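You operate a simulated robot arm through the tools that you are given. There is no shell and no other tool.

You are at the controls of a simulated two-armed robot. One attempt, no reset.

TASK
Power the coiler up, zero the counter and coil the rope on Slow.
Fine: put the brake back on when Done lights.

It is judged by the outcome, as a careful person would: the job done as asked, and still so three seconds after it is handed in. It fails if anything else is knocked over, pushed out of place, dropped, spilled or broken.

THE ROBOT
Two 6-joint arms with fingered hands on one trunk that stands fixed in place. Base frame: the origin is at the foot of the trunk, x ahead of it, y to its left, z up. Lengths are in m, angles in rad, forces in N, time in s.
The left shoulder is at [0.02, 0.157, 0.829], the right one opposite. With the tool pointing down near the work surface each hand reaches from about 0.3 to 0.82 m from the base axis, measured 20 degrees to its own side. Payload 4.1 kg a hand.
The TCP of each hand is the grasp point between the finger pads, 0.033 m short of the fingertips. In the tool frame z runs along the fingers and y along their closing line. The gripper opens to 0.112 m; its body begins 0.039 m behind the TCP. The gripper is a hand of 4 fingers: y runs from the thumb to the fingers, the wrist lies at [-0.016, -0.118, -0.2] in the tool frame, and closing takes about 1.5 s.
Orientation is that of the tool frame in the base frame, as [roll, pitch, yaw] about the fixed x, y, z axes, in that order (R = Rz(yaw) Ry(pitch) Rx(roll)). With the fingers straight down and the wrist toward the robot, the tool's x, y and z point along [0, 1, 0], [1, 0, 0] and [0, 0, -1] of the base frame.

THE INTERFACE
- The arms move only by the tool play_rows. It takes "left_deltas", "right_deltas" or both (then of equal length, played together; a hand with none holds still); each is one flat list of numbers, 7 for each row, row after row: the turn, a rotation vector about the base's x, y, z in units of 6 degrees (1.0 is 6 degrees), then the shift along the base's x, y, z in units of 30 mm (1.0 is 30 mm), then the closure, from 0 (fully open) to 1 (shut). In form: [rx, ry, rz, x, y, z, fingers, rx, ry, rz, x, y, z, fingers, ...]. A call has 1 to 20 rows; each row shifts and turns the commanded pose from where the row before left it. A call with a number of a shift or a turn outside -1 to 1 is refused whole. Rows are played at 5 a second. More than 0.05 m and 0.15 rad between two rows, or a gripper value outside its range, and nothing of the call is played. Where a pose cannot be reached the arm comes as near as it can. A force on the tool above 40 N (or 10 N above the force at the start of the call, whichever is more), or a blocked arm, ends the call early, and 0.2 s more pass. The fingers move at their own pace (about 0.072 m/s each) and stop on an object; they squeeze with about 22 N. The grip force told is the motor's: it shows also when the fingers shut on nothing. Time passes only in rows, and 0.2 s behind the last, so rows that do not move let the fingers close. It gives the time, the measured TCP pose, the force on the tool (base axes), the opening and the grip force at its end, in the units of the frame above (readings bear some noise), with the torque about the TCP (base axes, N m) and any sound that the robot's microphone picked up.
- Cameras (640 x 400 px; columns grow to the right, rows downward): "scene" is now at [0.0558, -0.0076, 1.4574]; the picture's right is [-0.08, -1.00, 0.00], its down [-0.62, 0.05, -0.78] and it looks along [0.78, -0.06, -0.62] (base axes); focal length 334 px, centre (320, 200). "left" rides on the left gripper at [-0.066, -0.089, -0.13] in its tool frame; the picture's right is [-0.79, -0.29, 0.54], its down [0.55, -0.71, 0.43] and it looks along [0.26, 0.64, 0.72] (tool axes); focal length 247 px, centre (320, 200). "right" rides on the right gripper at [0.066, -0.089, -0.13] in its tool frame; the picture's right is [-0.79, 0.29, -0.54], its down [-0.55, -0.71, 0.43] and it looks along [-0.26, 0.64, 0.72] (tool axes); focal length 247 px, centre (320, 200). There is no depth. A picture from a camera that has moved, and an enlarged one, comes with that camera's place and axes in the base frame and with its lens.
- camera(camera): a new picture of that camera. No time passes.
- preshape(shape, hand): the hand has 4 fingers and takes this shape, open, in about a second: jaw (thumb against the fingers, like two jaws); tri (thumb and two fingers); tip (a fingertip pinch); poke (one finger out to press); point (the index stretched); flat (the hand flat); cup (the hand cupped); fist (a fist). The gripper value then closes the fingers along that shape, each until it touches; the sizes above hold for jaw. It gives what a move gives, with no picture.
- pan_tilt(pan, tilt): turns the head with the scene camera to pan (to the left, within 1.501 rad either way) and tilt (down, from -0.506 to 1.204), counted from straight ahead of the robot. It gives what a move gives.
- close_up(camera, box): a new picture of the part [left, top, right, bottom] of that camera's present view, enlarged. No time passes.
- job_done(): hands the job in; it is judged then, once.

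Nothing tells you positions but the pictures and the camera data. Unless the task says otherwise, let go and move clear before handing in.

The tools are called after ">>>" as name(argument=value, ...) on one line, values as JSON. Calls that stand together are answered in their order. play_rows: Moves the arms, as the interface text tells. Its arguments: {"type":"object","properties":{"left_deltas":{"type":"array","items":{"type":"number"}},"right_deltas":{"type":"array","items":{"type":"number"}}},"required":[]} The other tools are called the same way: preshape (shape, hand) gives the hand a shape; pan_tilt (pan, tilt) turns the head that bears the scene camera; camera (camera) takes a picture; close_up (camera, box) takes an enlarged picture of a part of a camera's view; job_done () hands the job in.

At the start:

```text
time_s: 0.0
left_tool_pos: [0.4891, 0.1646, 1.1816]
left_ee_rot: [3.14, 0.002, 1.569]
left_ft_force: [0.0, 0.0, -0.7]
left_torque: [-0.01, -0.01, 0.01]
left_opening: 0.1117
left_grasp_force: 0.0
left_shape: jaw
right_tool_pos: [0.4881, -0.1531, 1.1924]
right_ee_rot: [3.14, -0.001, 1.574]
right_ft_force: [-0.2, -0.3, 0.1]
right_torque: [0.0, 0.0, 0.04]
right_opening: 0.1117
right_grasp_force: 0.1
right_shape: jaw
head pan, tilt (commanded): [-0.08, 0.674]
```

scene: 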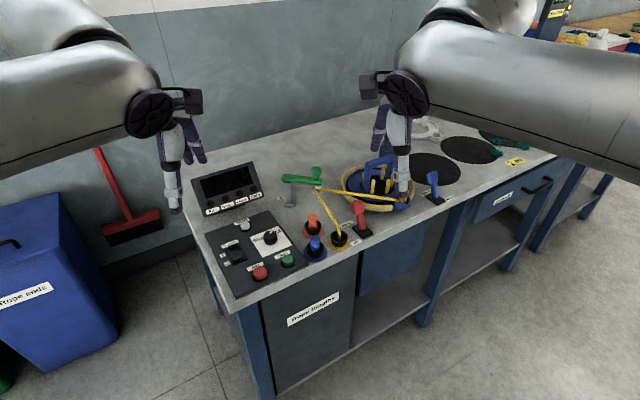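
right: 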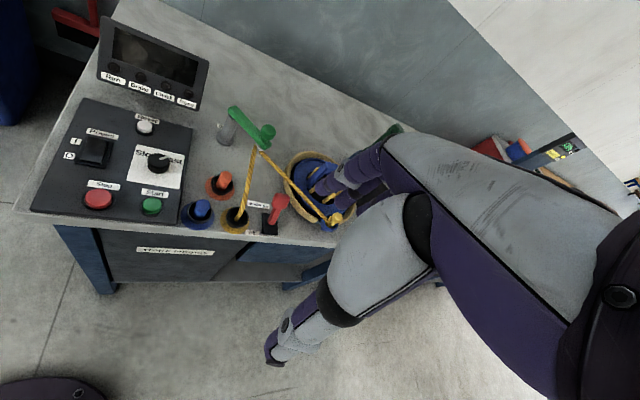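
left: 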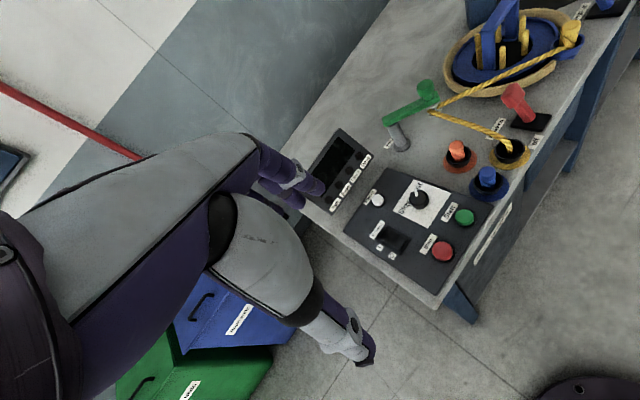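

I see a bench with a control panel at the left (power rocker, knob, counter zero button, red Stop, green Start), a display, a green rope guide lever, a coiler with blue reel, and a couple of levers. I'll look closer before moving anything.

>>> close_up(camera="scene", box=[180, 150, 340, 300])

>>> close_up(camera="scene", box=[280, 140, 460, 270])

>>> close_up(camera="left", box=[290, 100, 490, 300])

>>> close_up(camera="right", box=[30, 20, 230, 240])

>>> close_up(camera="right", box=[180, 90, 360, 250])

>>> close_up(camera="left", box=[380, 0, 640, 220])

```text
2.67 times, centred on (260, 225) of scene
camera zoom: at [0.0558, -0.0076, 1.4574], right [-0.08, -1.0, 0.0], down [-0.62, 0.05, -0.78], along [0.78, -0.06, -0.62], focal length 891 px, centre (480, 133)
```

zoom: 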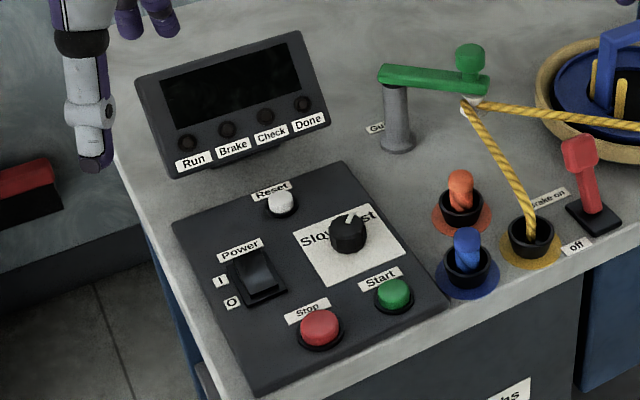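

```text
3.08 times, centred on (370, 205) of scene
camera zoom: at [0.0558, -0.0076, 1.4574], right [-0.08, -1.0, 0.0], down [-0.62, 0.05, -0.78], along [0.78, -0.06, -0.62], focal length 1028 px, centre (166, 185)
```

zoom: 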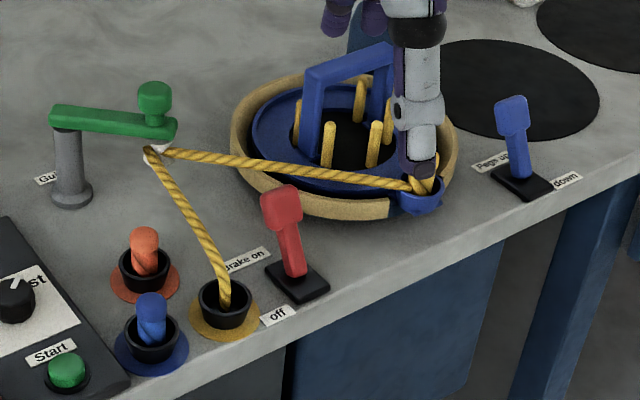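

```text
2.00 times, centred on (390, 200) of left
camera zoom: at [0.3994, 0.0982, 1.3122], right [-0.29, -0.79, -0.54], down [-0.71, 0.55, -0.44], along [0.64, 0.26, -0.72], focal length 494 px, centre (180, 200)
```

zoom: 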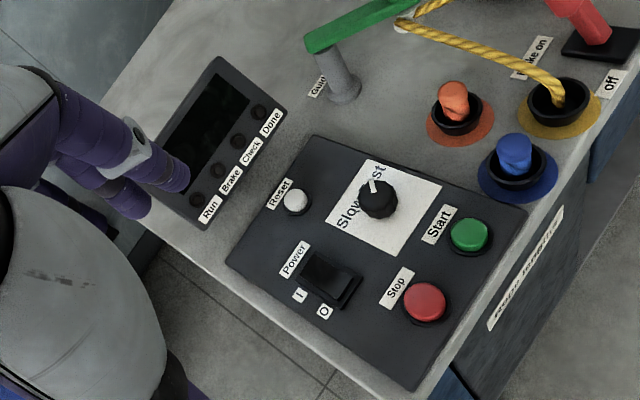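

```text
1.82 times, centred on (130, 130) of right
camera zoom: at [0.3984, -0.0869, 1.3232], right [0.29, -0.79, 0.54], down [-0.71, -0.55, -0.44], along [0.64, -0.26, -0.72], focal length 449 px, centre (666, 327)
```

zoom: 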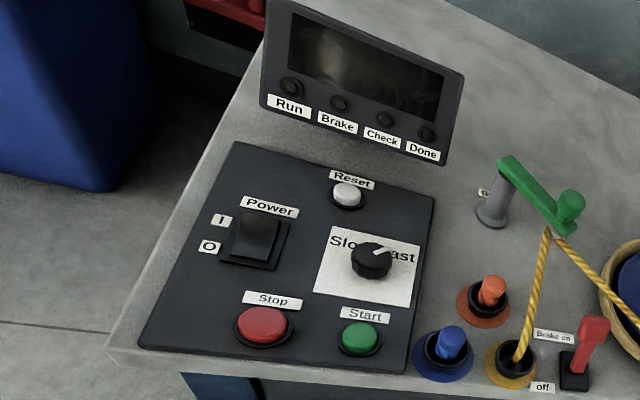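

```text
2.50 times, centred on (270, 170) of right
camera zoom: at [0.3984, -0.0869, 1.3232], right [0.29, -0.79, 0.54], down [-0.71, -0.55, -0.44], along [0.64, -0.26, -0.72], focal length 617 px, centre (445, 275)
```

zoom: 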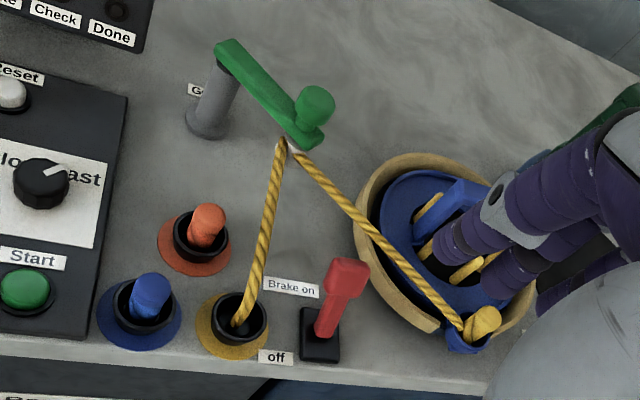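

```text
1.82 times, centred on (510, 110) of left
camera zoom: at [0.3994, 0.0982, 1.3122], right [-0.29, -0.79, -0.54], down [-0.71, 0.55, -0.44], along [0.64, 0.26, -0.72], focal length 449 px, centre (-26, 364)
```

zoom: 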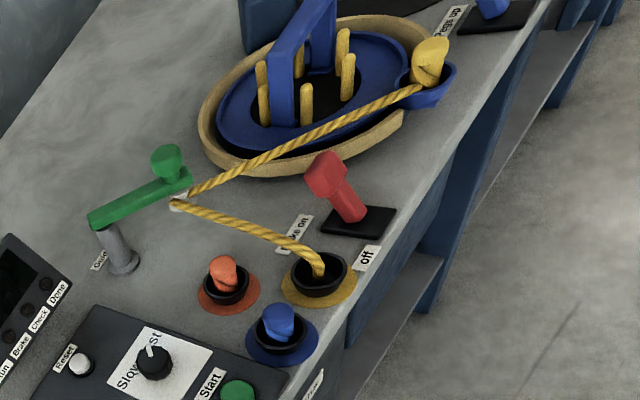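

The panel sits about z≈0.87 around (0.6, 0.1); the red brake lever is near (0.69, −0.15) and leans back toward "Brake on". I'll take tighter views of the knob, the guide, the reel and the lever labels.

>>> close_up(camera="scene", box=[240, 215, 300, 255])

>>> close_up(camera="left", box=[380, 170, 460, 240])

>>> close_up(camera="scene", box=[265, 155, 345, 215])

>>> close_up(camera="scene", box=[325, 190, 385, 250])

>>> close_up(camera="scene", box=[410, 155, 470, 215])

>>> close_up(camera="scene", box=[190, 160, 270, 220])

>>> close_up(camera="left", box=[430, 0, 600, 120])

```text
10.00 times, centred on (270, 235) of scene
camera zoom: at [0.0558, -0.0076, 1.4574], right [-0.08, -1.0, 0.0], down [-0.62, 0.05, -0.78], along [0.78, -0.06, -0.62], focal length 3342 px, centre (820, -150)
```

zoom: 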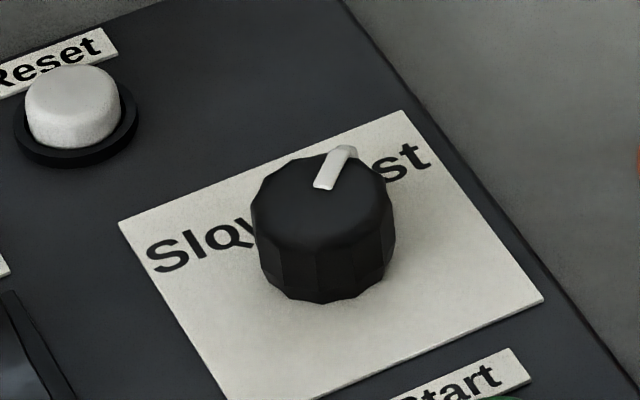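

```text
5.71 times, centred on (420, 205) of left
camera zoom: at [0.3994, 0.0982, 1.3122], right [-0.29, -0.79, -0.54], down [-0.71, 0.55, -0.44], along [0.64, 0.26, -0.72], focal length 1411 px, centre (-251, 171)
```

zoom: 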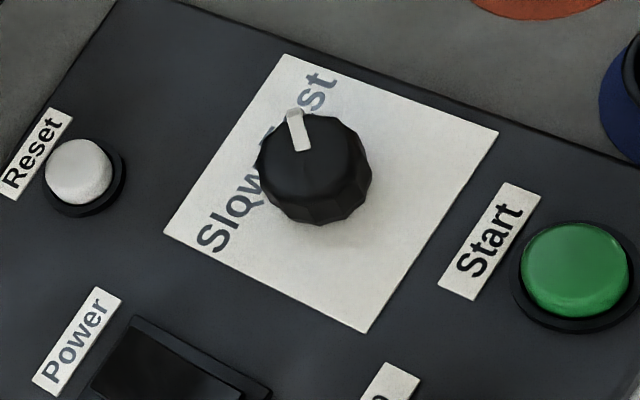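

```text
6.67 times, centred on (305, 185) of scene
camera zoom: at [0.0558, -0.0076, 1.4574], right [-0.08, -1.0, 0.0], down [-0.62, 0.05, -0.78], along [0.78, -0.06, -0.62], focal length 2228 px, centre (420, 300)
```

zoom: 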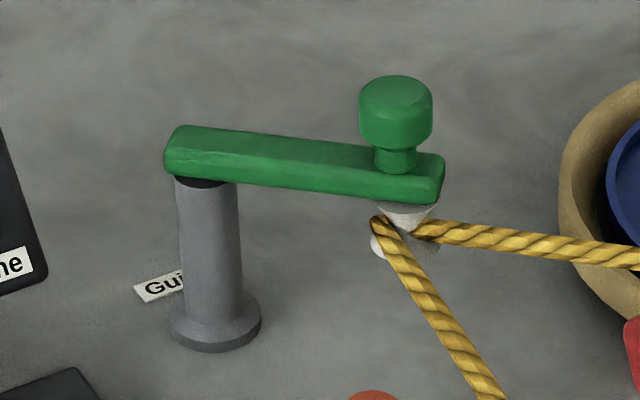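

```text
6.67 times, centred on (355, 220) of scene
camera zoom: at [0.0558, -0.0076, 1.4574], right [-0.08, -1.0, 0.0], down [-0.62, 0.05, -0.78], along [0.78, -0.06, -0.62], focal length 2228 px, centre (87, 67)
```

zoom: 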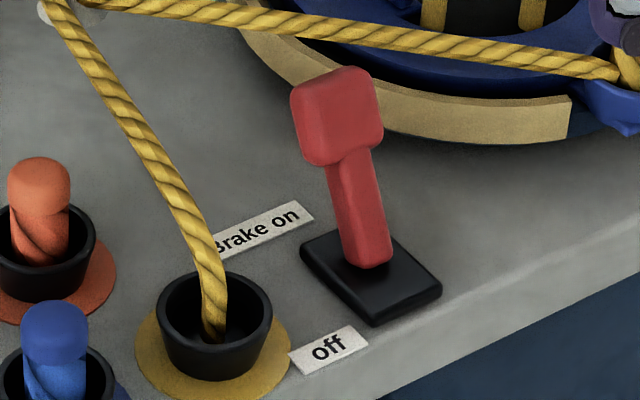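

```text
6.67 times, centred on (440, 185) of scene
camera zoom: at [0.0558, -0.0076, 1.4574], right [-0.08, -1.0, 0.0], down [-0.62, 0.05, -0.78], along [0.78, -0.06, -0.62], focal length 2228 px, centre (-480, 300)
```

zoom: 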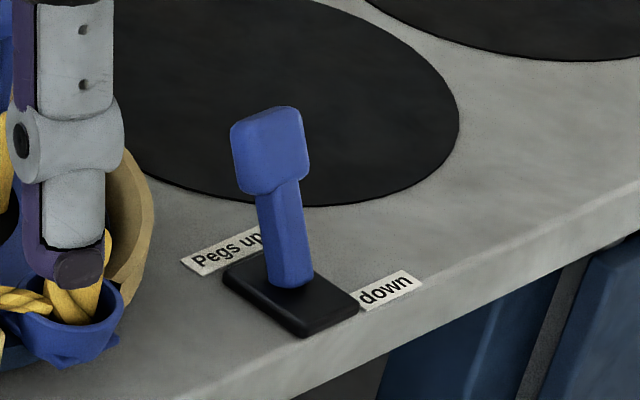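

```text
6.67 times, centred on (230, 190) of scene
camera zoom: at [0.0558, -0.0076, 1.4574], right [-0.08, -1.0, 0.0], down [-0.62, 0.05, -0.78], along [0.78, -0.06, -0.62], focal length 2228 px, centre (920, 267)
```

zoom: 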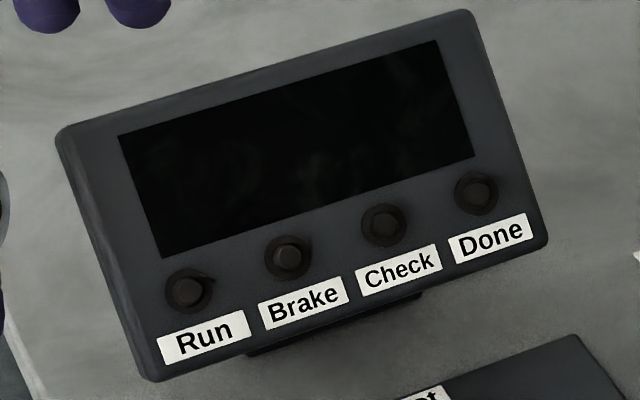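

```text
3.33 times, centred on (515, 60) of left
camera zoom: at [0.3994, 0.0982, 1.3122], right [-0.29, -0.79, -0.54], down [-0.71, 0.55, -0.44], along [0.64, 0.26, -0.72], focal length 823 px, centre (-330, 667)
```

zoom: 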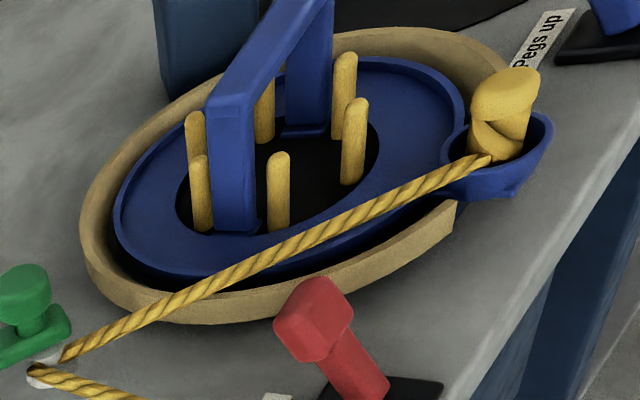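

Now I read the state: brake lever back = "Brake on", knob at "Fast" (about 90° clockwise from "Slow"), pegs up, all lamps dark. I'll shape the left hand to poke and see where its fingertip lies.

>>> preshape(shape="poke", hand="left")

>>> camera(camera="scene")

>>> camera(camera="left")

>>> camera(camera="right")

```text
time_s: 0.9
left_tool_pos: [0.4895, 0.1642, 1.1813]
left_ee_rot: [3.139, 0.002, 1.57]
left_ft_force: [-1.4, 1.0, -0.7]
left_torque: [-0.01, 0.01, 0.0]
left_opening: 0.0001
left_grasp_force: 0.1
left_shape: poke
right_tool_pos: [0.486, -0.1527, 1.1921]
right_ee_rot: [3.141, -0.002, 1.572]
right_ft_force: [-0.3, 0.1, 0.5]
right_torque: [-0.02, 0.03, 0.02]
right_opening: 0.1115
right_grasp_force: 0.1
right_shape: jaw
head pan, tilt (commanded): [-0.08, 0.674]
```

```text
taken
camera scene: at [0.0558, -0.0076, 1.4574], right [-0.08, -1.0, 0.0], down [-0.62, 0.05, -0.78], along [0.78, -0.06, -0.62], focal length 334 px, centre (320, 200)
```

scene: 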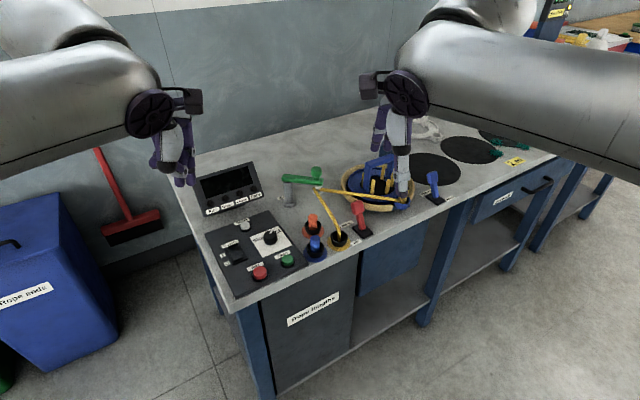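

```text
taken
camera left: at [0.3994, 0.0982, 1.3122], right [-0.29, -0.79, -0.54], down [-0.71, 0.55, -0.44], along [0.64, 0.26, -0.72], focal length 247 px, centre (320, 200)
```

left: 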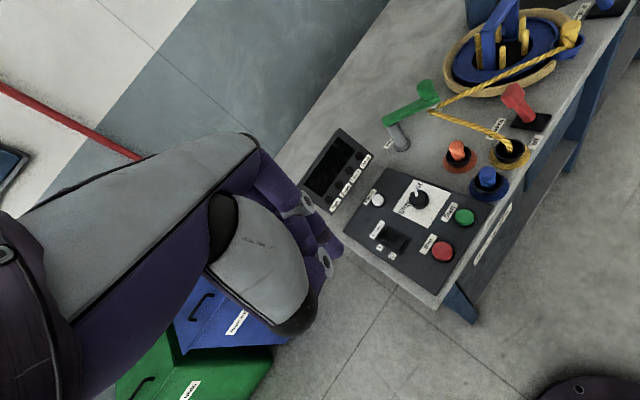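

```text
taken
camera right: at [0.3984, -0.0869, 1.3232], right [0.29, -0.79, 0.54], down [-0.71, -0.55, -0.44], along [0.64, -0.26, -0.72], focal length 247 px, centre (320, 200)
```

right: 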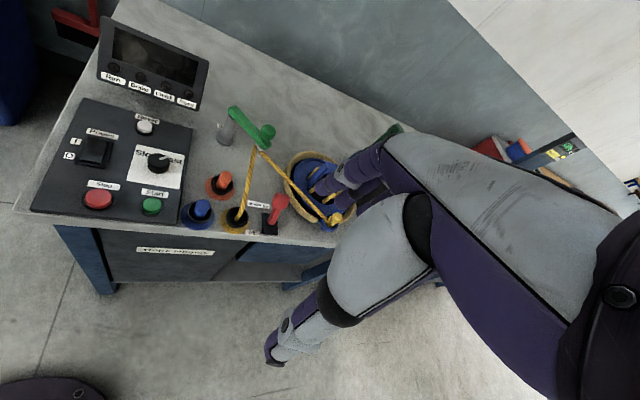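

The left hand has taken the poke shape; I need its fingertip position, so I zoom in on it from two cameras.

>>> close_up(camera="scene", box=[120, 80, 240, 200])

>>> close_up(camera="left", box=[190, 120, 360, 340])

```text
3.33 times, centred on (180, 140) of scene
camera zoom: at [0.0558, -0.0076, 1.4574], right [-0.08, -1.0, 0.0], down [-0.62, 0.05, -0.78], along [0.78, -0.06, -0.62], focal length 1114 px, centre (787, 400)
```

zoom: 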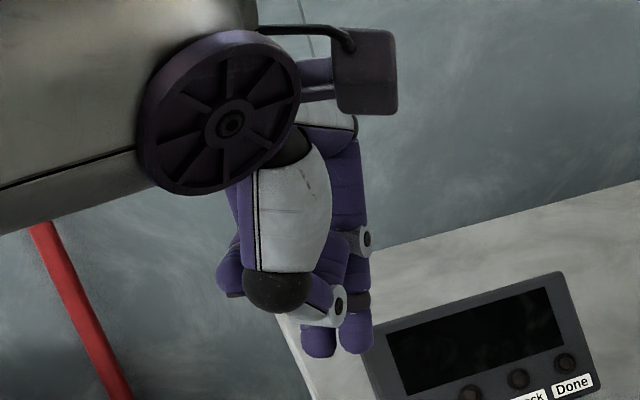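

```text
1.82 times, centred on (275, 230) of left
camera zoom: at [0.3994, 0.0982, 1.3122], right [-0.29, -0.79, -0.54], down [-0.71, 0.55, -0.44], along [0.64, 0.26, -0.72], focal length 449 px, centre (402, 146)
```

zoom: 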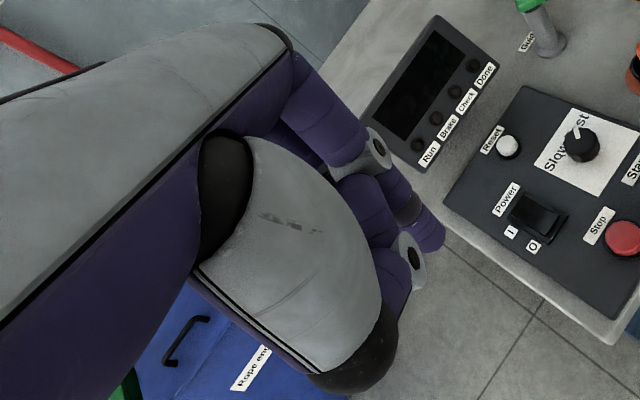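

Index tip is roughly 2.5–3 cm past the TCP, about 1 cm to the right. Now I look hard at the power rocker to see which side must go down.

>>> close_up(camera="scene", box=[210, 230, 270, 275])

>>> close_up(camera="right", box=[55, 110, 135, 180])

>>> close_up(camera="left", box=[360, 210, 430, 270])

```text
8.89 times, centred on (240, 252) of scene
camera zoom: at [0.0558, -0.0076, 1.4574], right [-0.08, -1.0, 0.0], down [-0.62, 0.05, -0.78], along [0.78, -0.06, -0.62], focal length 2971 px, centre (1031, -267)
```

zoom: 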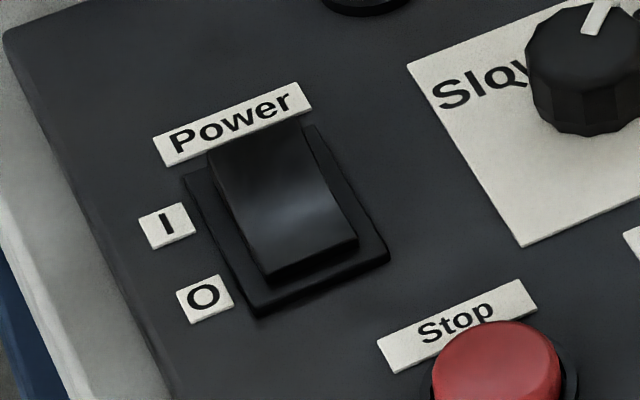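

```text
5.71 times, centred on (95, 145) of right
camera zoom: at [0.3984, -0.0869, 1.3232], right [0.29, -0.79, 0.54], down [-0.71, -0.55, -0.44], along [0.64, -0.26, -0.72], focal length 1411 px, centre (1606, 514)
```

zoom: 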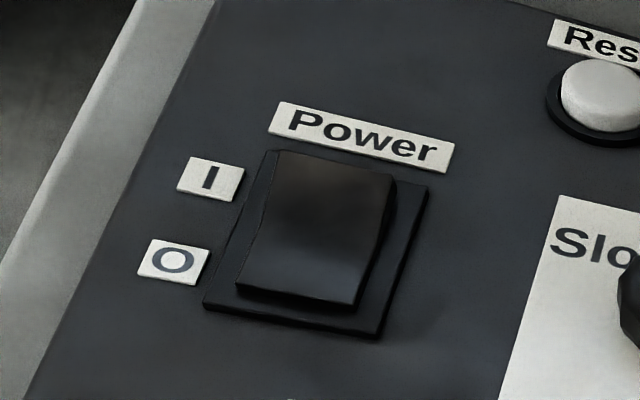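

```text
6.67 times, centred on (395, 240) of left
camera zoom: at [0.3994, 0.0982, 1.3122], right [-0.29, -0.79, -0.54], down [-0.71, 0.55, -0.44], along [0.64, 0.26, -0.72], focal length 1646 px, centre (-180, -67)
```

zoom: 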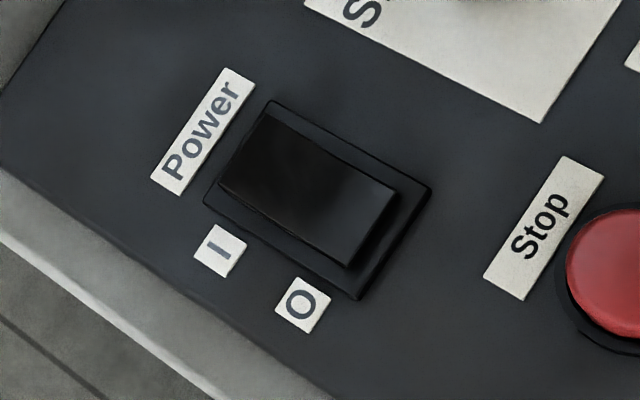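

The rocker's back ("I") edge stands proud, so it's at O and the back half must be pressed, around (0.612, 0.151, 0.88). I bring the left fingertip above it.

>>> play_rows(left_deltas=[0, 0, 0, 0.535, -0.018, -0.95, 0, 0, 0, 0, 0.535, -0.018, -0.95, 0, 0, 0, 0, 0.535, -0.018, -0.95, 0, 0, 0, 0, 0.535, -0.018, -0.95, 0, 0, 0, 0, 0.535, -0.018, -0.95, 0, 0, 0, 0, 0.535, -0.018, -0.95, 0, 0, 0, 0, 0.535, -0.018, -0.95, 0, 0, 0, 0, 0.535, -0.018, -0.85, 0, 0, 0, 0, 0, 0, 0, 0])

>>> camera(camera="scene")

>>> camera(camera="right")

>>> camera(camera="left")

```text
time_s: 2.9
left_tool_pos: [0.6161, 0.1585, 0.9556]
left_ee_rot: [3.141, 0.001, 1.568]
left_ft_force: [0.0, -0.6, 0.6]
left_torque: [-0.01, -0.01, -0.02]
left_opening: 0.0001
left_grasp_force: 0.0
left_shape: poke
right_tool_pos: [0.4877, -0.1535, 1.1916]
right_ee_rot: [3.141, 0.0, 1.572]
right_ft_force: [0.6, -0.1, 0.7]
right_torque: [0.0, -0.02, 0.02]
right_opening: 0.1116
right_grasp_force: 0.0
right_shape: jaw
head pan, tilt (commanded): [-0.08, 0.674]
```

```text
taken
camera scene: at [0.0557, -0.0076, 1.4574], right [-0.08, -1.0, 0.0], down [-0.62, 0.05, -0.78], along [0.78, -0.06, -0.62], focal length 334 px, centre (320, 200)
```

scene: 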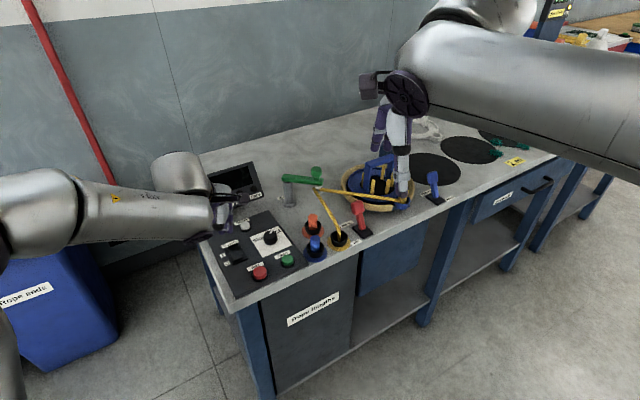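

```text
taken
camera right: at [0.3983, -0.0869, 1.3233], right [0.29, -0.79, 0.54], down [-0.71, -0.55, -0.44], along [0.64, -0.26, -0.72], focal length 247 px, centre (320, 200)
```

right: 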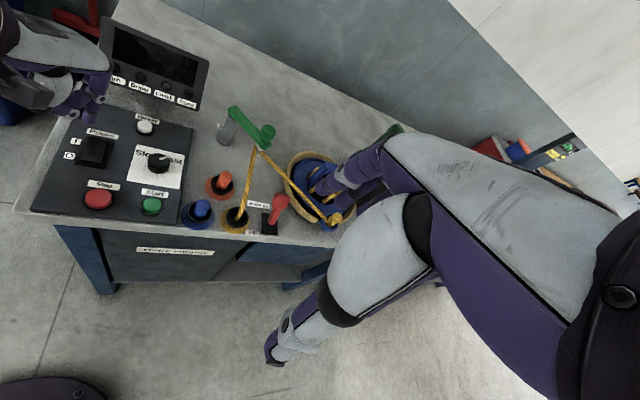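

```text
taken
camera left: at [0.5255, 0.0935, 1.0867], right [-0.29, -0.79, -0.54], down [-0.71, 0.55, -0.44], along [0.64, 0.26, -0.72], focal length 247 px, centre (320, 200)
```

left: 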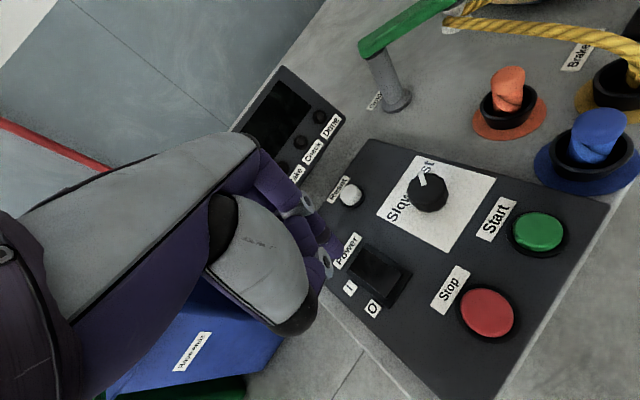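

The hand came down near the rocker; I zoom in on the fingertip to see the remaining offset.

>>> close_up(camera="right", box=[0, 20, 200, 220])

>>> close_up(camera="scene", box=[190, 180, 290, 290])

>>> close_up(camera="left", box=[240, 150, 440, 350])

```text
2.00 times, centred on (100, 120) of right
camera zoom: at [0.3983, -0.0869, 1.3233], right [0.29, -0.79, 0.54], down [-0.71, -0.55, -0.44], along [0.64, -0.26, -0.72], focal length 494 px, centre (760, 360)
```

zoom: 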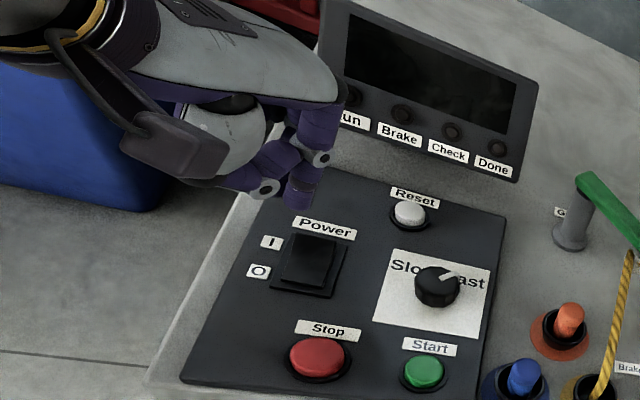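

```text
3.64 times, centred on (240, 235) of scene
camera zoom: at [0.0557, -0.0076, 1.4574], right [-0.08, -1.0, 0.0], down [-0.62, 0.05, -0.78], along [0.78, -0.06, -0.62], focal length 1215 px, centre (611, 73)
```

zoom: 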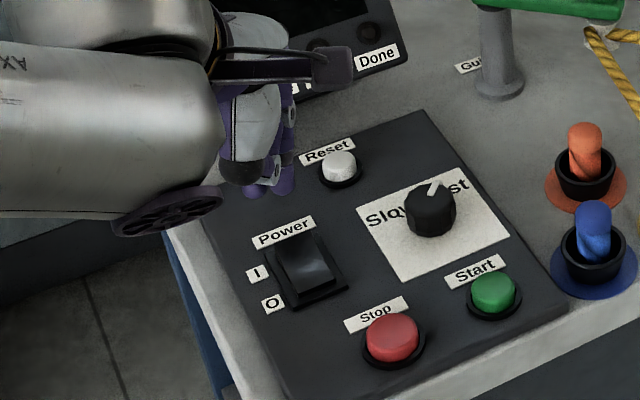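

```text
2.00 times, centred on (340, 250) of left
camera zoom: at [0.5255, 0.0935, 1.0867], right [-0.29, -0.79, -0.54], down [-0.71, 0.55, -0.44], along [0.64, 0.26, -0.72], focal length 494 px, centre (280, 100)
```

zoom: 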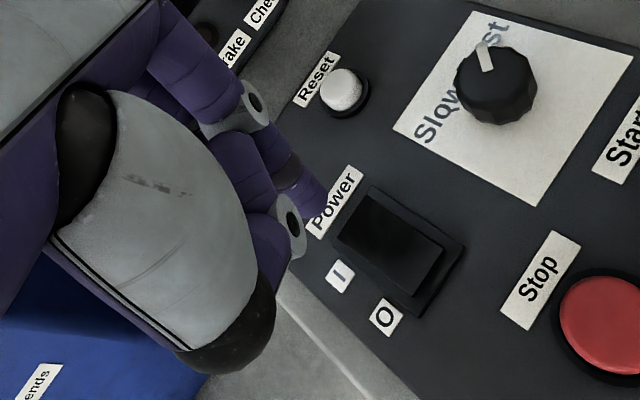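

The tip sits at about (0.612, 0.151, 0.928), right above the rocker's "I" half. I descend slowly and press.

>>> play_rows(left_deltas=[0, 0, 0, 0, 0, -0.5, 0, 0, 0, 0, 0, 0, -0.5, 0, 0, 0, 0, 0, 0, -0.25, 0, 0, 0, 0, 0, 0, -0.15, 0, 0, 0, 0, 0, 0, 0, 0])

>>> close_up(camera="right", box=[40, 60, 160, 180])

>>> close_up(camera="scene", box=[200, 200, 280, 280])

```text
time_s: 4.1
left_tool_pos: [0.6182, 0.1595, 0.913]
left_ee_rot: [3.14, 0.003, 1.57]
left_ft_force: [1.0, -1.0, -0.5]
left_torque: [0.0, 0.01, -0.01]
left_opening: 0.0
left_grasp_force: 0.1
left_shape: poke
right_tool_pos: [0.4872, -0.1525, 1.1924]
right_ee_rot: [3.14, -0.002, 1.575]
right_ft_force: [0.5, -0.1, -0.5]
right_torque: [-0.02, -0.01, -0.04]
right_opening: 0.1117
right_grasp_force: 0.0
right_shape: jaw
head pan, tilt (commanded): [-0.08, 0.674]
```

```text
3.33 times, centred on (100, 120) of right
camera zoom: at [0.3984, -0.0869, 1.3232], right [0.29, -0.79, 0.54], down [-0.71, -0.55, -0.44], along [0.64, -0.26, -0.72], focal length 823 px, centre (1053, 467)
```

zoom: 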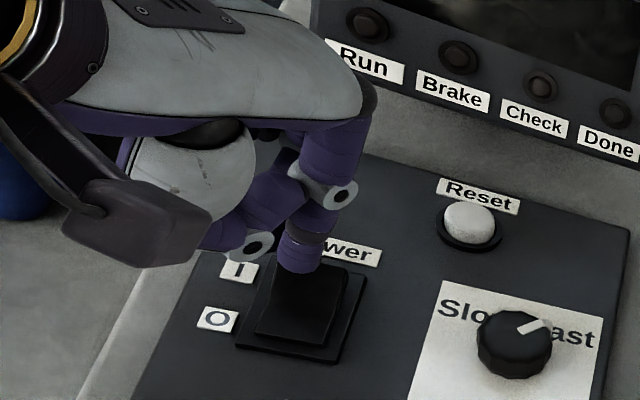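

```text
5.00 times, centred on (240, 240) of scene
camera zoom: at [0.0558, -0.0076, 1.4574], right [-0.08, -1.0, 0.0], down [-0.62, 0.05, -0.78], along [0.78, -0.06, -0.62], focal length 1671 px, centre (720, 0)
```

zoom: 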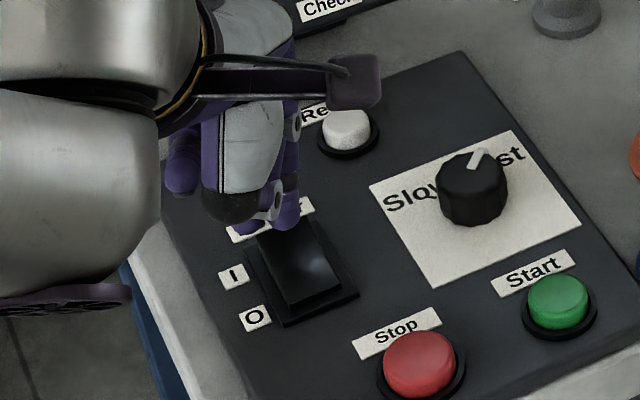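

The fingertip hovers just over the back half of the rocker. I nudge it a few mm toward the rocker's middle and press down in small steps.

>>> play_rows(left_deltas=[0, 0, 0, -0.12, -0.03, 0, 0, 0, 0, 0, 0, 0, -0.15, 0, 0, 0, 0, 0, 0, -0.15, 0, 0, 0, 0, 0, 0, -0.1, 0, 0, 0, 0, 0, 0, 0, 0])

>>> close_up(camera="right", box=[40, 20, 240, 180])

>>> close_up(camera="scene", box=[200, 200, 280, 280])

```text
time_s: 5.3
left_tool_pos: [0.6145, 0.1595, 0.9026]
left_ee_rot: [3.141, 0.001, 1.57]
left_ft_force: [-0.4, -0.1, -0.4]
left_torque: [-0.02, -0.03, 0.0]
left_opening: 0.0002
left_grasp_force: 0.1
left_shape: poke
right_tool_pos: [0.487, -0.1528, 1.1912]
right_ee_rot: [3.14, -0.002, 1.572]
right_ft_force: [-0.7, -0.3, 0.3]
right_torque: [-0.01, 0.04, 0.02]
right_opening: 0.1117
right_grasp_force: 0.1
right_shape: jaw
head pan, tilt (commanded): [-0.08, 0.674]
```

```text
2.50 times, centred on (140, 100) of right
camera zoom: at [0.3984, -0.0869, 1.3232], right [0.29, -0.79, 0.54], down [-0.71, -0.55, -0.44], along [0.64, -0.26, -0.72], focal length 617 px, centre (770, 450)
```

zoom: 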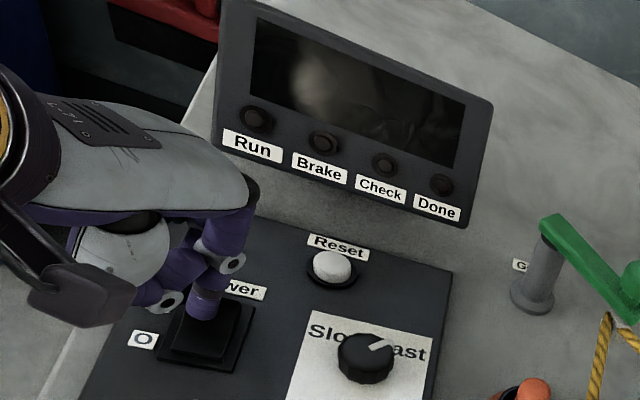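

```text
5.00 times, centred on (240, 240) of scene
camera zoom: at [0.0558, -0.0076, 1.4574], right [-0.08, -1.0, 0.0], down [-0.62, 0.05, -0.78], along [0.78, -0.06, -0.62], focal length 1671 px, centre (720, 0)
```

zoom: 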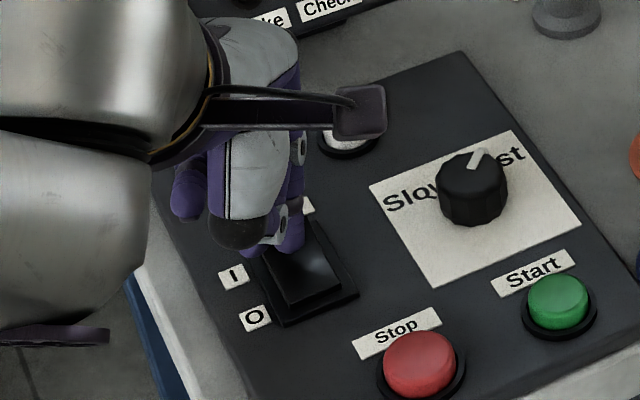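

No contact force yet; I keep going down in small steps.

>>> play_rows(left_deltas=[0, 0, 0, 0, 0, -0.12, 0, 0, 0, 0, 0, 0, -0.12, 0, 0, 0, 0, 0, 0, 0, 0])

>>> close_up(camera="right", box=[40, 20, 240, 180])

>>> close_up(camera="scene", box=[200, 200, 280, 280])

```text
time_s: 6.1
left_tool_pos: [0.6134, 0.1589, 0.8968]
left_ee_rot: [3.138, 0.0, 1.571]
left_ft_force: [3.1, 2.6, 9.9]
left_torque: [-0.02, -0.14, 0.07]
left_opening: 0.0
left_grasp_force: 0.1
left_shape: poke
right_tool_pos: [0.4868, -0.1525, 1.1925]
right_ee_rot: [3.14, -0.002, 1.574]
right_ft_force: [0.4, 0.1, -0.2]
right_torque: [0.02, 0.01, 0.0]
right_opening: 0.1114
right_grasp_force: 0.0
right_shape: jaw
head pan, tilt (commanded): [-0.08, 0.674]
```

```text
2.50 times, centred on (140, 100) of right
camera zoom: at [0.3983, -0.0868, 1.3233], right [0.29, -0.79, 0.54], down [-0.71, -0.55, -0.44], along [0.64, -0.26, -0.72], focal length 617 px, centre (770, 450)
```

zoom: 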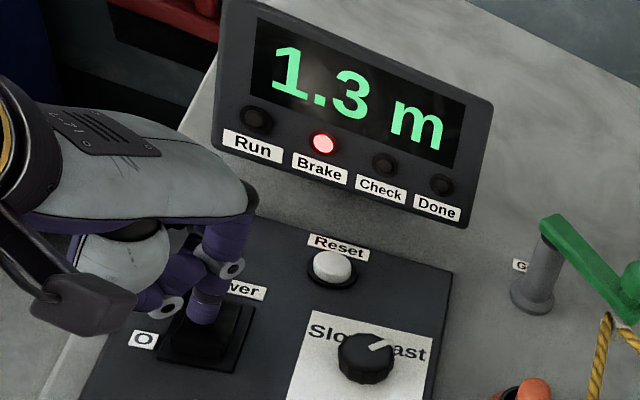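

```text
5.00 times, centred on (240, 240) of scene
camera zoom: at [0.0557, -0.0075, 1.4574], right [-0.08, -1.0, 0.0], down [-0.62, 0.05, -0.78], along [0.78, -0.06, -0.62], focal length 1671 px, centre (720, 0)
```

zoom: 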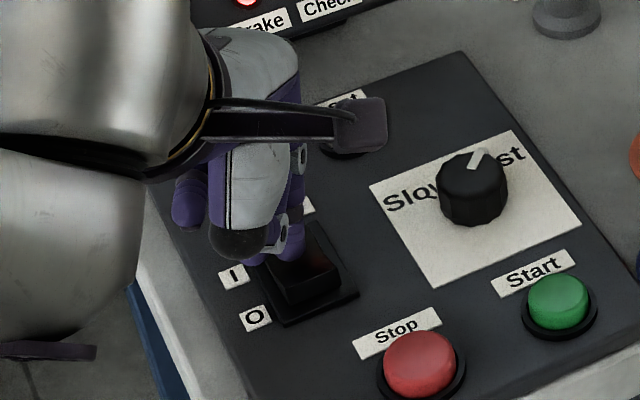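

Power is on: the display reads 1.3 m and the red Brake lamp is lit. I lift off and move above the white Reset button at about (0.696, 0.132).

>>> play_rows(left_deltas=[0, 0, 0, 0, 0, 0.8, 0, 0, 0, 0, 0, 0, 0.8, 0, 0, 0, 0, 0.7, -0.16, 0, 0, 0, 0, 0, 0.7, -0.16, 0, 0, 0, 0, 0, 0.7, -0.16, 0, 0, 0, 0, 0, 0.7, -0.16, -0.3, 0, 0, 0, 0, 0, 0, 0, 0])

>>> close_up(camera="right", box=[40, 20, 240, 180])

>>> close_up(camera="scene", box=[190, 150, 310, 270])

>>> close_up(camera="left", box=[240, 150, 440, 350])

```text
time_s: 7.7
left_tool_pos: [0.6976, 0.1387, 0.9349]
left_ee_rot: [3.14, 0.0, 1.569]
left_ft_force: [-0.4, -0.5, -0.6]
left_torque: [0.01, 0.0, 0.01]
left_opening: 0.0
left_grasp_force: 0.0
left_shape: poke
right_tool_pos: [0.487, -0.1526, 1.1923]
right_ee_rot: [3.139, 0.0, 1.572]
right_ft_force: [-0.6, 0.0, -0.2]
right_torque: [-0.03, 0.02, 0.02]
right_opening: 0.1116
right_grasp_force: 0.1
right_shape: jaw
head pan, tilt (commanded): [-0.08, 0.674]
```

```text
2.50 times, centred on (140, 100) of right
camera zoom: at [0.3983, -0.0869, 1.3232], right [0.29, -0.79, 0.54], down [-0.71, -0.55, -0.44], along [0.64, -0.26, -0.72], focal length 617 px, centre (770, 450)
```

zoom: 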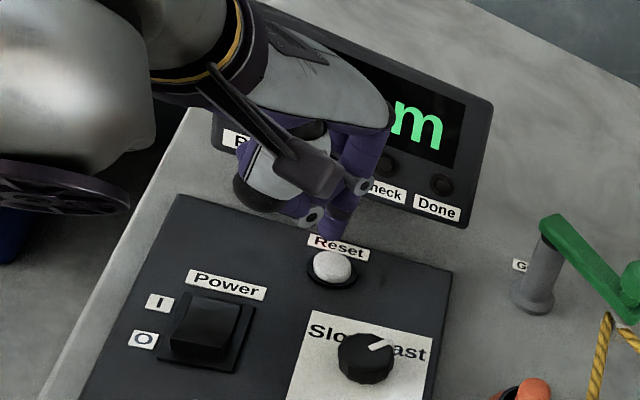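

```text
3.33 times, centred on (250, 210) of scene
camera zoom: at [0.0557, -0.0075, 1.4574], right [-0.08, -1.0, 0.0], down [-0.62, 0.05, -0.78], along [0.78, -0.06, -0.62], focal length 1114 px, centre (553, 167)
```

zoom: 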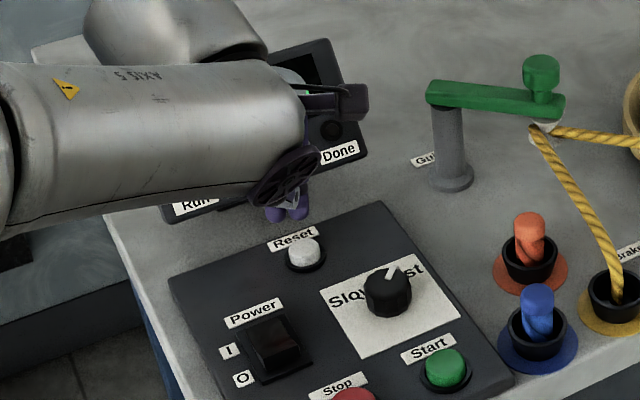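

```text
2.00 times, centred on (340, 250) of left
camera zoom: at [0.6085, 0.0732, 1.0653], right [-0.29, -0.79, -0.54], down [-0.71, 0.55, -0.44], along [0.64, 0.26, -0.72], focal length 494 px, centre (280, 100)
```

zoom: 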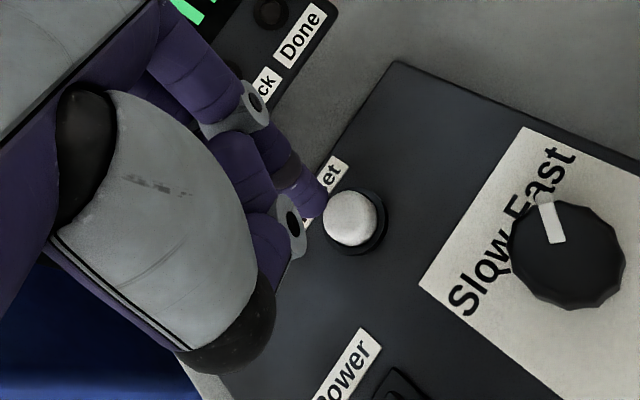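

The fingertip is essentially over Reset. I go down, nudging 3 mm forward, and press gently.

>>> play_rows(left_deltas=[0, 0, 0, 0.1, 0, -0.35, 0, 0, 0, 0, 0, 0, -0.3, 0, 0, 0, 0, 0, 0, -0.15, 0, 0, 0, 0, 0, 0, -0.1, 0, 0, 0, 0, 0, 0, 0, 0])

>>> close_up(camera="right", box=[40, 20, 240, 180])

>>> close_up(camera="left", box=[240, 150, 440, 350])

```text
time_s: 8.9
left_tool_pos: [0.7003, 0.1406, 0.909]
left_ee_rot: [3.14, 0.001, 1.57]
left_ft_force: [0.1, -0.4, -0.2]
left_torque: [0.01, -0.01, 0.0]
left_opening: 0.0
left_grasp_force: 0.0
left_shape: poke
right_tool_pos: [0.4886, -0.1518, 1.1922]
right_ee_rot: [3.14, -0.001, 1.573]
right_ft_force: [0.4, 0.0, 1.2]
right_torque: [0.0, 0.03, -0.01]
right_opening: 0.1118
right_grasp_force: 0.1
right_shape: jaw
head pan, tilt (commanded): [-0.08, 0.674]
```

```text
2.50 times, centred on (140, 100) of right
camera zoom: at [0.3984, -0.0869, 1.3232], right [0.29, -0.79, 0.54], down [-0.71, -0.55, -0.44], along [0.64, -0.26, -0.72], focal length 617 px, centre (770, 450)
```

zoom: 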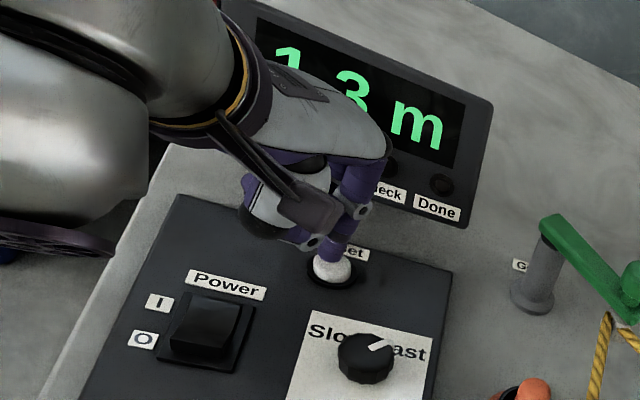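

```text
2.00 times, centred on (340, 250) of left
camera zoom: at [0.6113, 0.0745, 1.0387], right [-0.29, -0.79, -0.54], down [-0.71, 0.55, -0.44], along [0.64, 0.26, -0.72], focal length 494 px, centre (280, 100)
```

zoom: 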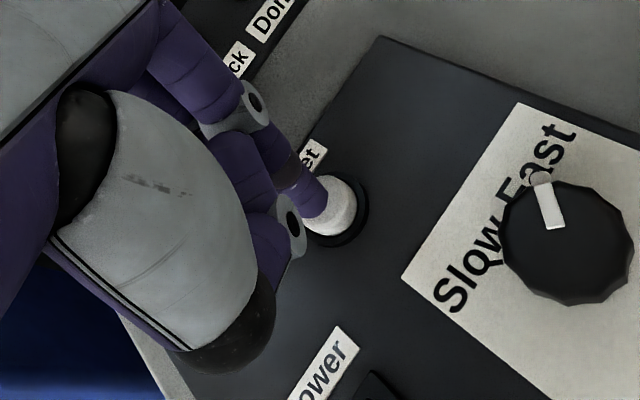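

Still just above the button; I shift 3 mm right and press.

>>> play_rows(left_deltas=[0, 0, 0, 0, -0.1, -0.12, 0, 0, 0, 0, 0, 0, -0.12, 0, 0, 0, 0, 0, 0, -0.1, 0, 0, 0, 0, 0, 0, 0, 0])

>>> close_up(camera="right", box=[40, 20, 240, 180])

>>> close_up(camera="left", box=[240, 150, 440, 350])

```text
time_s: 9.9
left_tool_pos: [0.7017, 0.1363, 0.8979]
left_ee_rot: [3.14, 0.002, 1.57]
left_ft_force: [-0.7, -0.1, 0.7]
left_torque: [0.0, -0.02, 0.03]
left_opening: 0.0001
left_grasp_force: 0.0
left_shape: poke
right_tool_pos: [0.4876, -0.1534, 1.1927]
right_ee_rot: [3.139, -0.001, 1.574]
right_ft_force: [0.5, 0.3, 0.9]
right_torque: [0.02, 0.0, 0.01]
right_opening: 0.1116
right_grasp_force: 0.0
right_shape: jaw
head pan, tilt (commanded): [-0.08, 0.674]
```

```text
2.50 times, centred on (140, 100) of right
camera zoom: at [0.3984, -0.0869, 1.3232], right [0.29, -0.79, 0.54], down [-0.71, -0.55, -0.44], along [0.64, -0.26, -0.72], focal length 617 px, centre (770, 450)
```

zoom: 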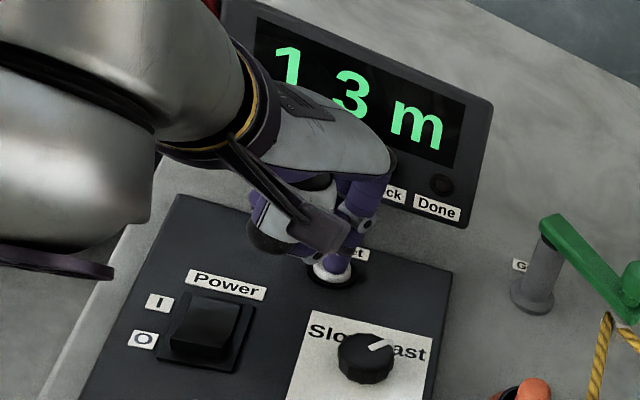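

```text
2.00 times, centred on (340, 250) of left
camera zoom: at [0.6115, 0.0707, 1.0285], right [-0.29, -0.79, -0.54], down [-0.71, 0.55, -0.44], along [0.64, 0.26, -0.72], focal length 494 px, centre (280, 100)
```

zoom: 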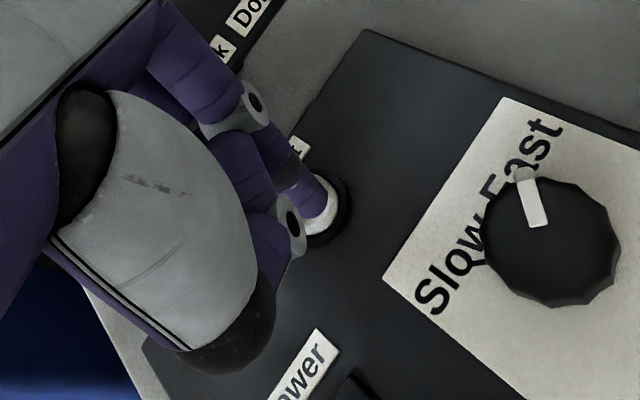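

Force is still near zero, so contact is just about to be made; a little further down.

>>> play_rows(left_deltas=[0, 0, 0, 0, 0, -0.1, 0, 0, 0, 0, 0, 0, -0.1, 0, 0, 0, 0, 0, 0, 0, 0])

>>> close_up(camera="right", box=[40, 20, 240, 180])

```text
time_s: 10.7
left_tool_pos: [0.7026, 0.1347, 0.8921]
left_ee_rot: [3.14, 0.002, 1.571]
left_ft_force: [0.5, -0.3, 4.7]
left_torque: [0.05, -0.03, -0.02]
left_opening: 0.0
left_grasp_force: 0.1
left_shape: poke
right_tool_pos: [0.488, -0.1534, 1.1924]
right_ee_rot: [3.139, -0.001, 1.573]
right_ft_force: [-0.3, 0.5, 0.0]
right_torque: [-0.02, 0.0, 0.0]
right_opening: 0.1117
right_grasp_force: 0.0
right_shape: jaw
head pan, tilt (commanded): [-0.08, 0.674]
heard: click
```

```text
2.50 times, centred on (140, 100) of right
camera zoom: at [0.3983, -0.0869, 1.3233], right [0.29, -0.79, 0.54], down [-0.71, -0.55, -0.44], along [0.64, -0.26, -0.72], focal length 617 px, centre (770, 450)
```

zoom: 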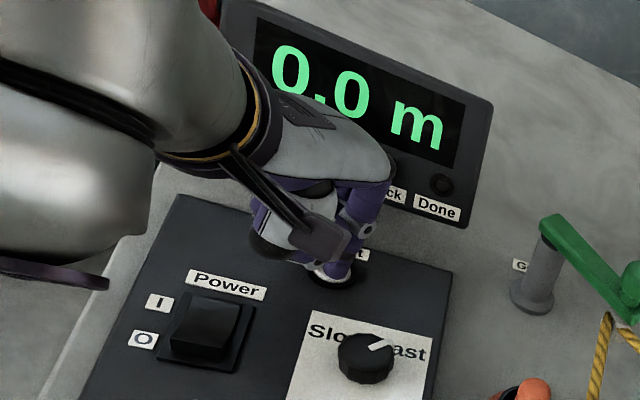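

The counter now reads 0.0 m. I lift, move over the knob at about (0.647, 0.068, top 0.882), and shape the hand for a fingertip pinch.

>>> play_rows(left_deltas=[0, 0, 0, 0, 0, 0.8, 0, 0, 0, 0, 0, 0, 0.8, 0, 0, 0, 0, -0.6, -0.75, 0.9, 0, 0, 0, 0, -0.6, -0.75, 0.9, 0, 0, 0, 0, -0.6, -0.75, 0, 0, 0, 0, 0, 0, 0, 0, 0])

>>> preshape(shape="tip", hand="left")

>>> camera(camera="right")

>>> camera(camera="left")

>>> camera(camera="scene")

```text
time_s: 12.1
left_tool_pos: [0.6446, 0.0698, 0.9924]
left_ee_rot: [3.141, 0.0, 1.568]
left_ft_force: [0.6, 0.7, 0.5]
left_torque: [0.04, 0.0, 0.03]
left_opening: 0.0
left_grasp_force: 0.0
left_shape: poke
right_tool_pos: [0.4873, -0.1521, 1.1928]
right_ee_rot: [3.14, 0.0, 1.572]
right_ft_force: [0.0, -0.6, 0.5]
right_torque: [0.02, 0.02, 0.01]
right_opening: 0.1115
right_grasp_force: 0.1
right_shape: jaw
head pan, tilt (commanded): [-0.08, 0.674]
```

```text
time_s: 13.0
left_tool_pos: [0.6456, 0.0708, 0.994]
left_ee_rot: [3.139, 0.001, 1.57]
left_ft_force: [0.8, -0.6, -0.6]
left_torque: [0.03, 0.01, -0.01]
left_opening: 0.1118
left_grasp_force: 0.2
left_shape: tip
right_tool_pos: [0.4875, -0.153, 1.1915]
right_ee_rot: [3.138, -0.002, 1.573]
right_ft_force: [0.5, -0.7, -0.5]
right_torque: [0.0, -0.01, 0.02]
right_opening: 0.1117
right_grasp_force: 0.1
right_shape: jaw
head pan, tilt (commanded): [-0.08, 0.674]
```

```text
taken
camera right: at [0.3984, -0.0869, 1.3232], right [0.29, -0.79, 0.54], down [-0.71, -0.55, -0.44], along [0.64, -0.26, -0.72], focal length 247 px, centre (320, 200)
```

right: 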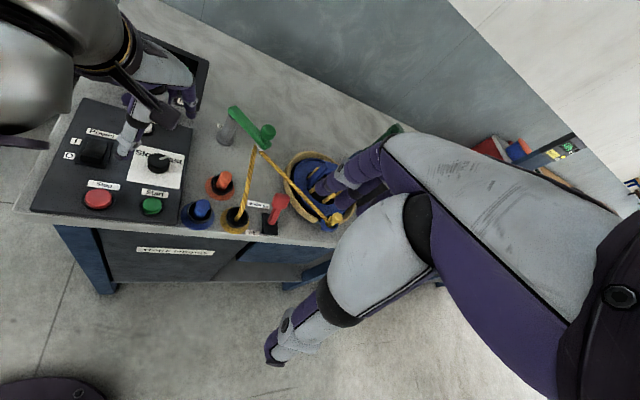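

```text
taken
camera left: at [0.5546, 0.0049, 1.1236], right [-0.29, -0.79, -0.54], down [-0.71, 0.55, -0.44], along [0.64, 0.26, -0.72], focal length 247 px, centre (320, 200)
```

left: 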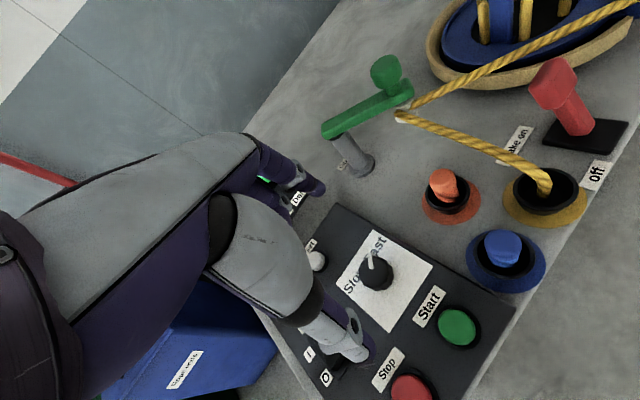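

```text
taken
camera scene: at [0.0558, -0.0076, 1.4574], right [-0.08, -1.0, 0.0], down [-0.62, 0.05, -0.78], along [0.78, -0.06, -0.62], focal length 334 px, centre (320, 200)
```

scene: 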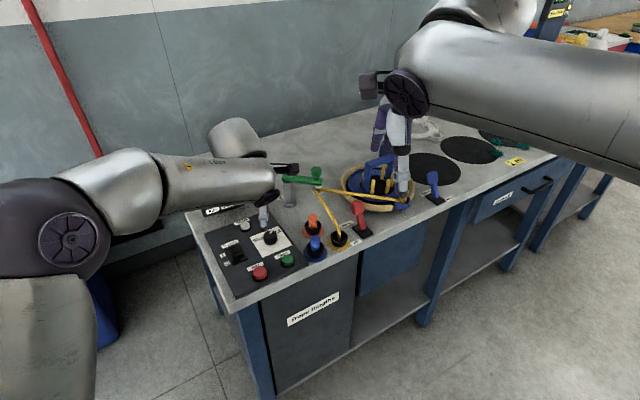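

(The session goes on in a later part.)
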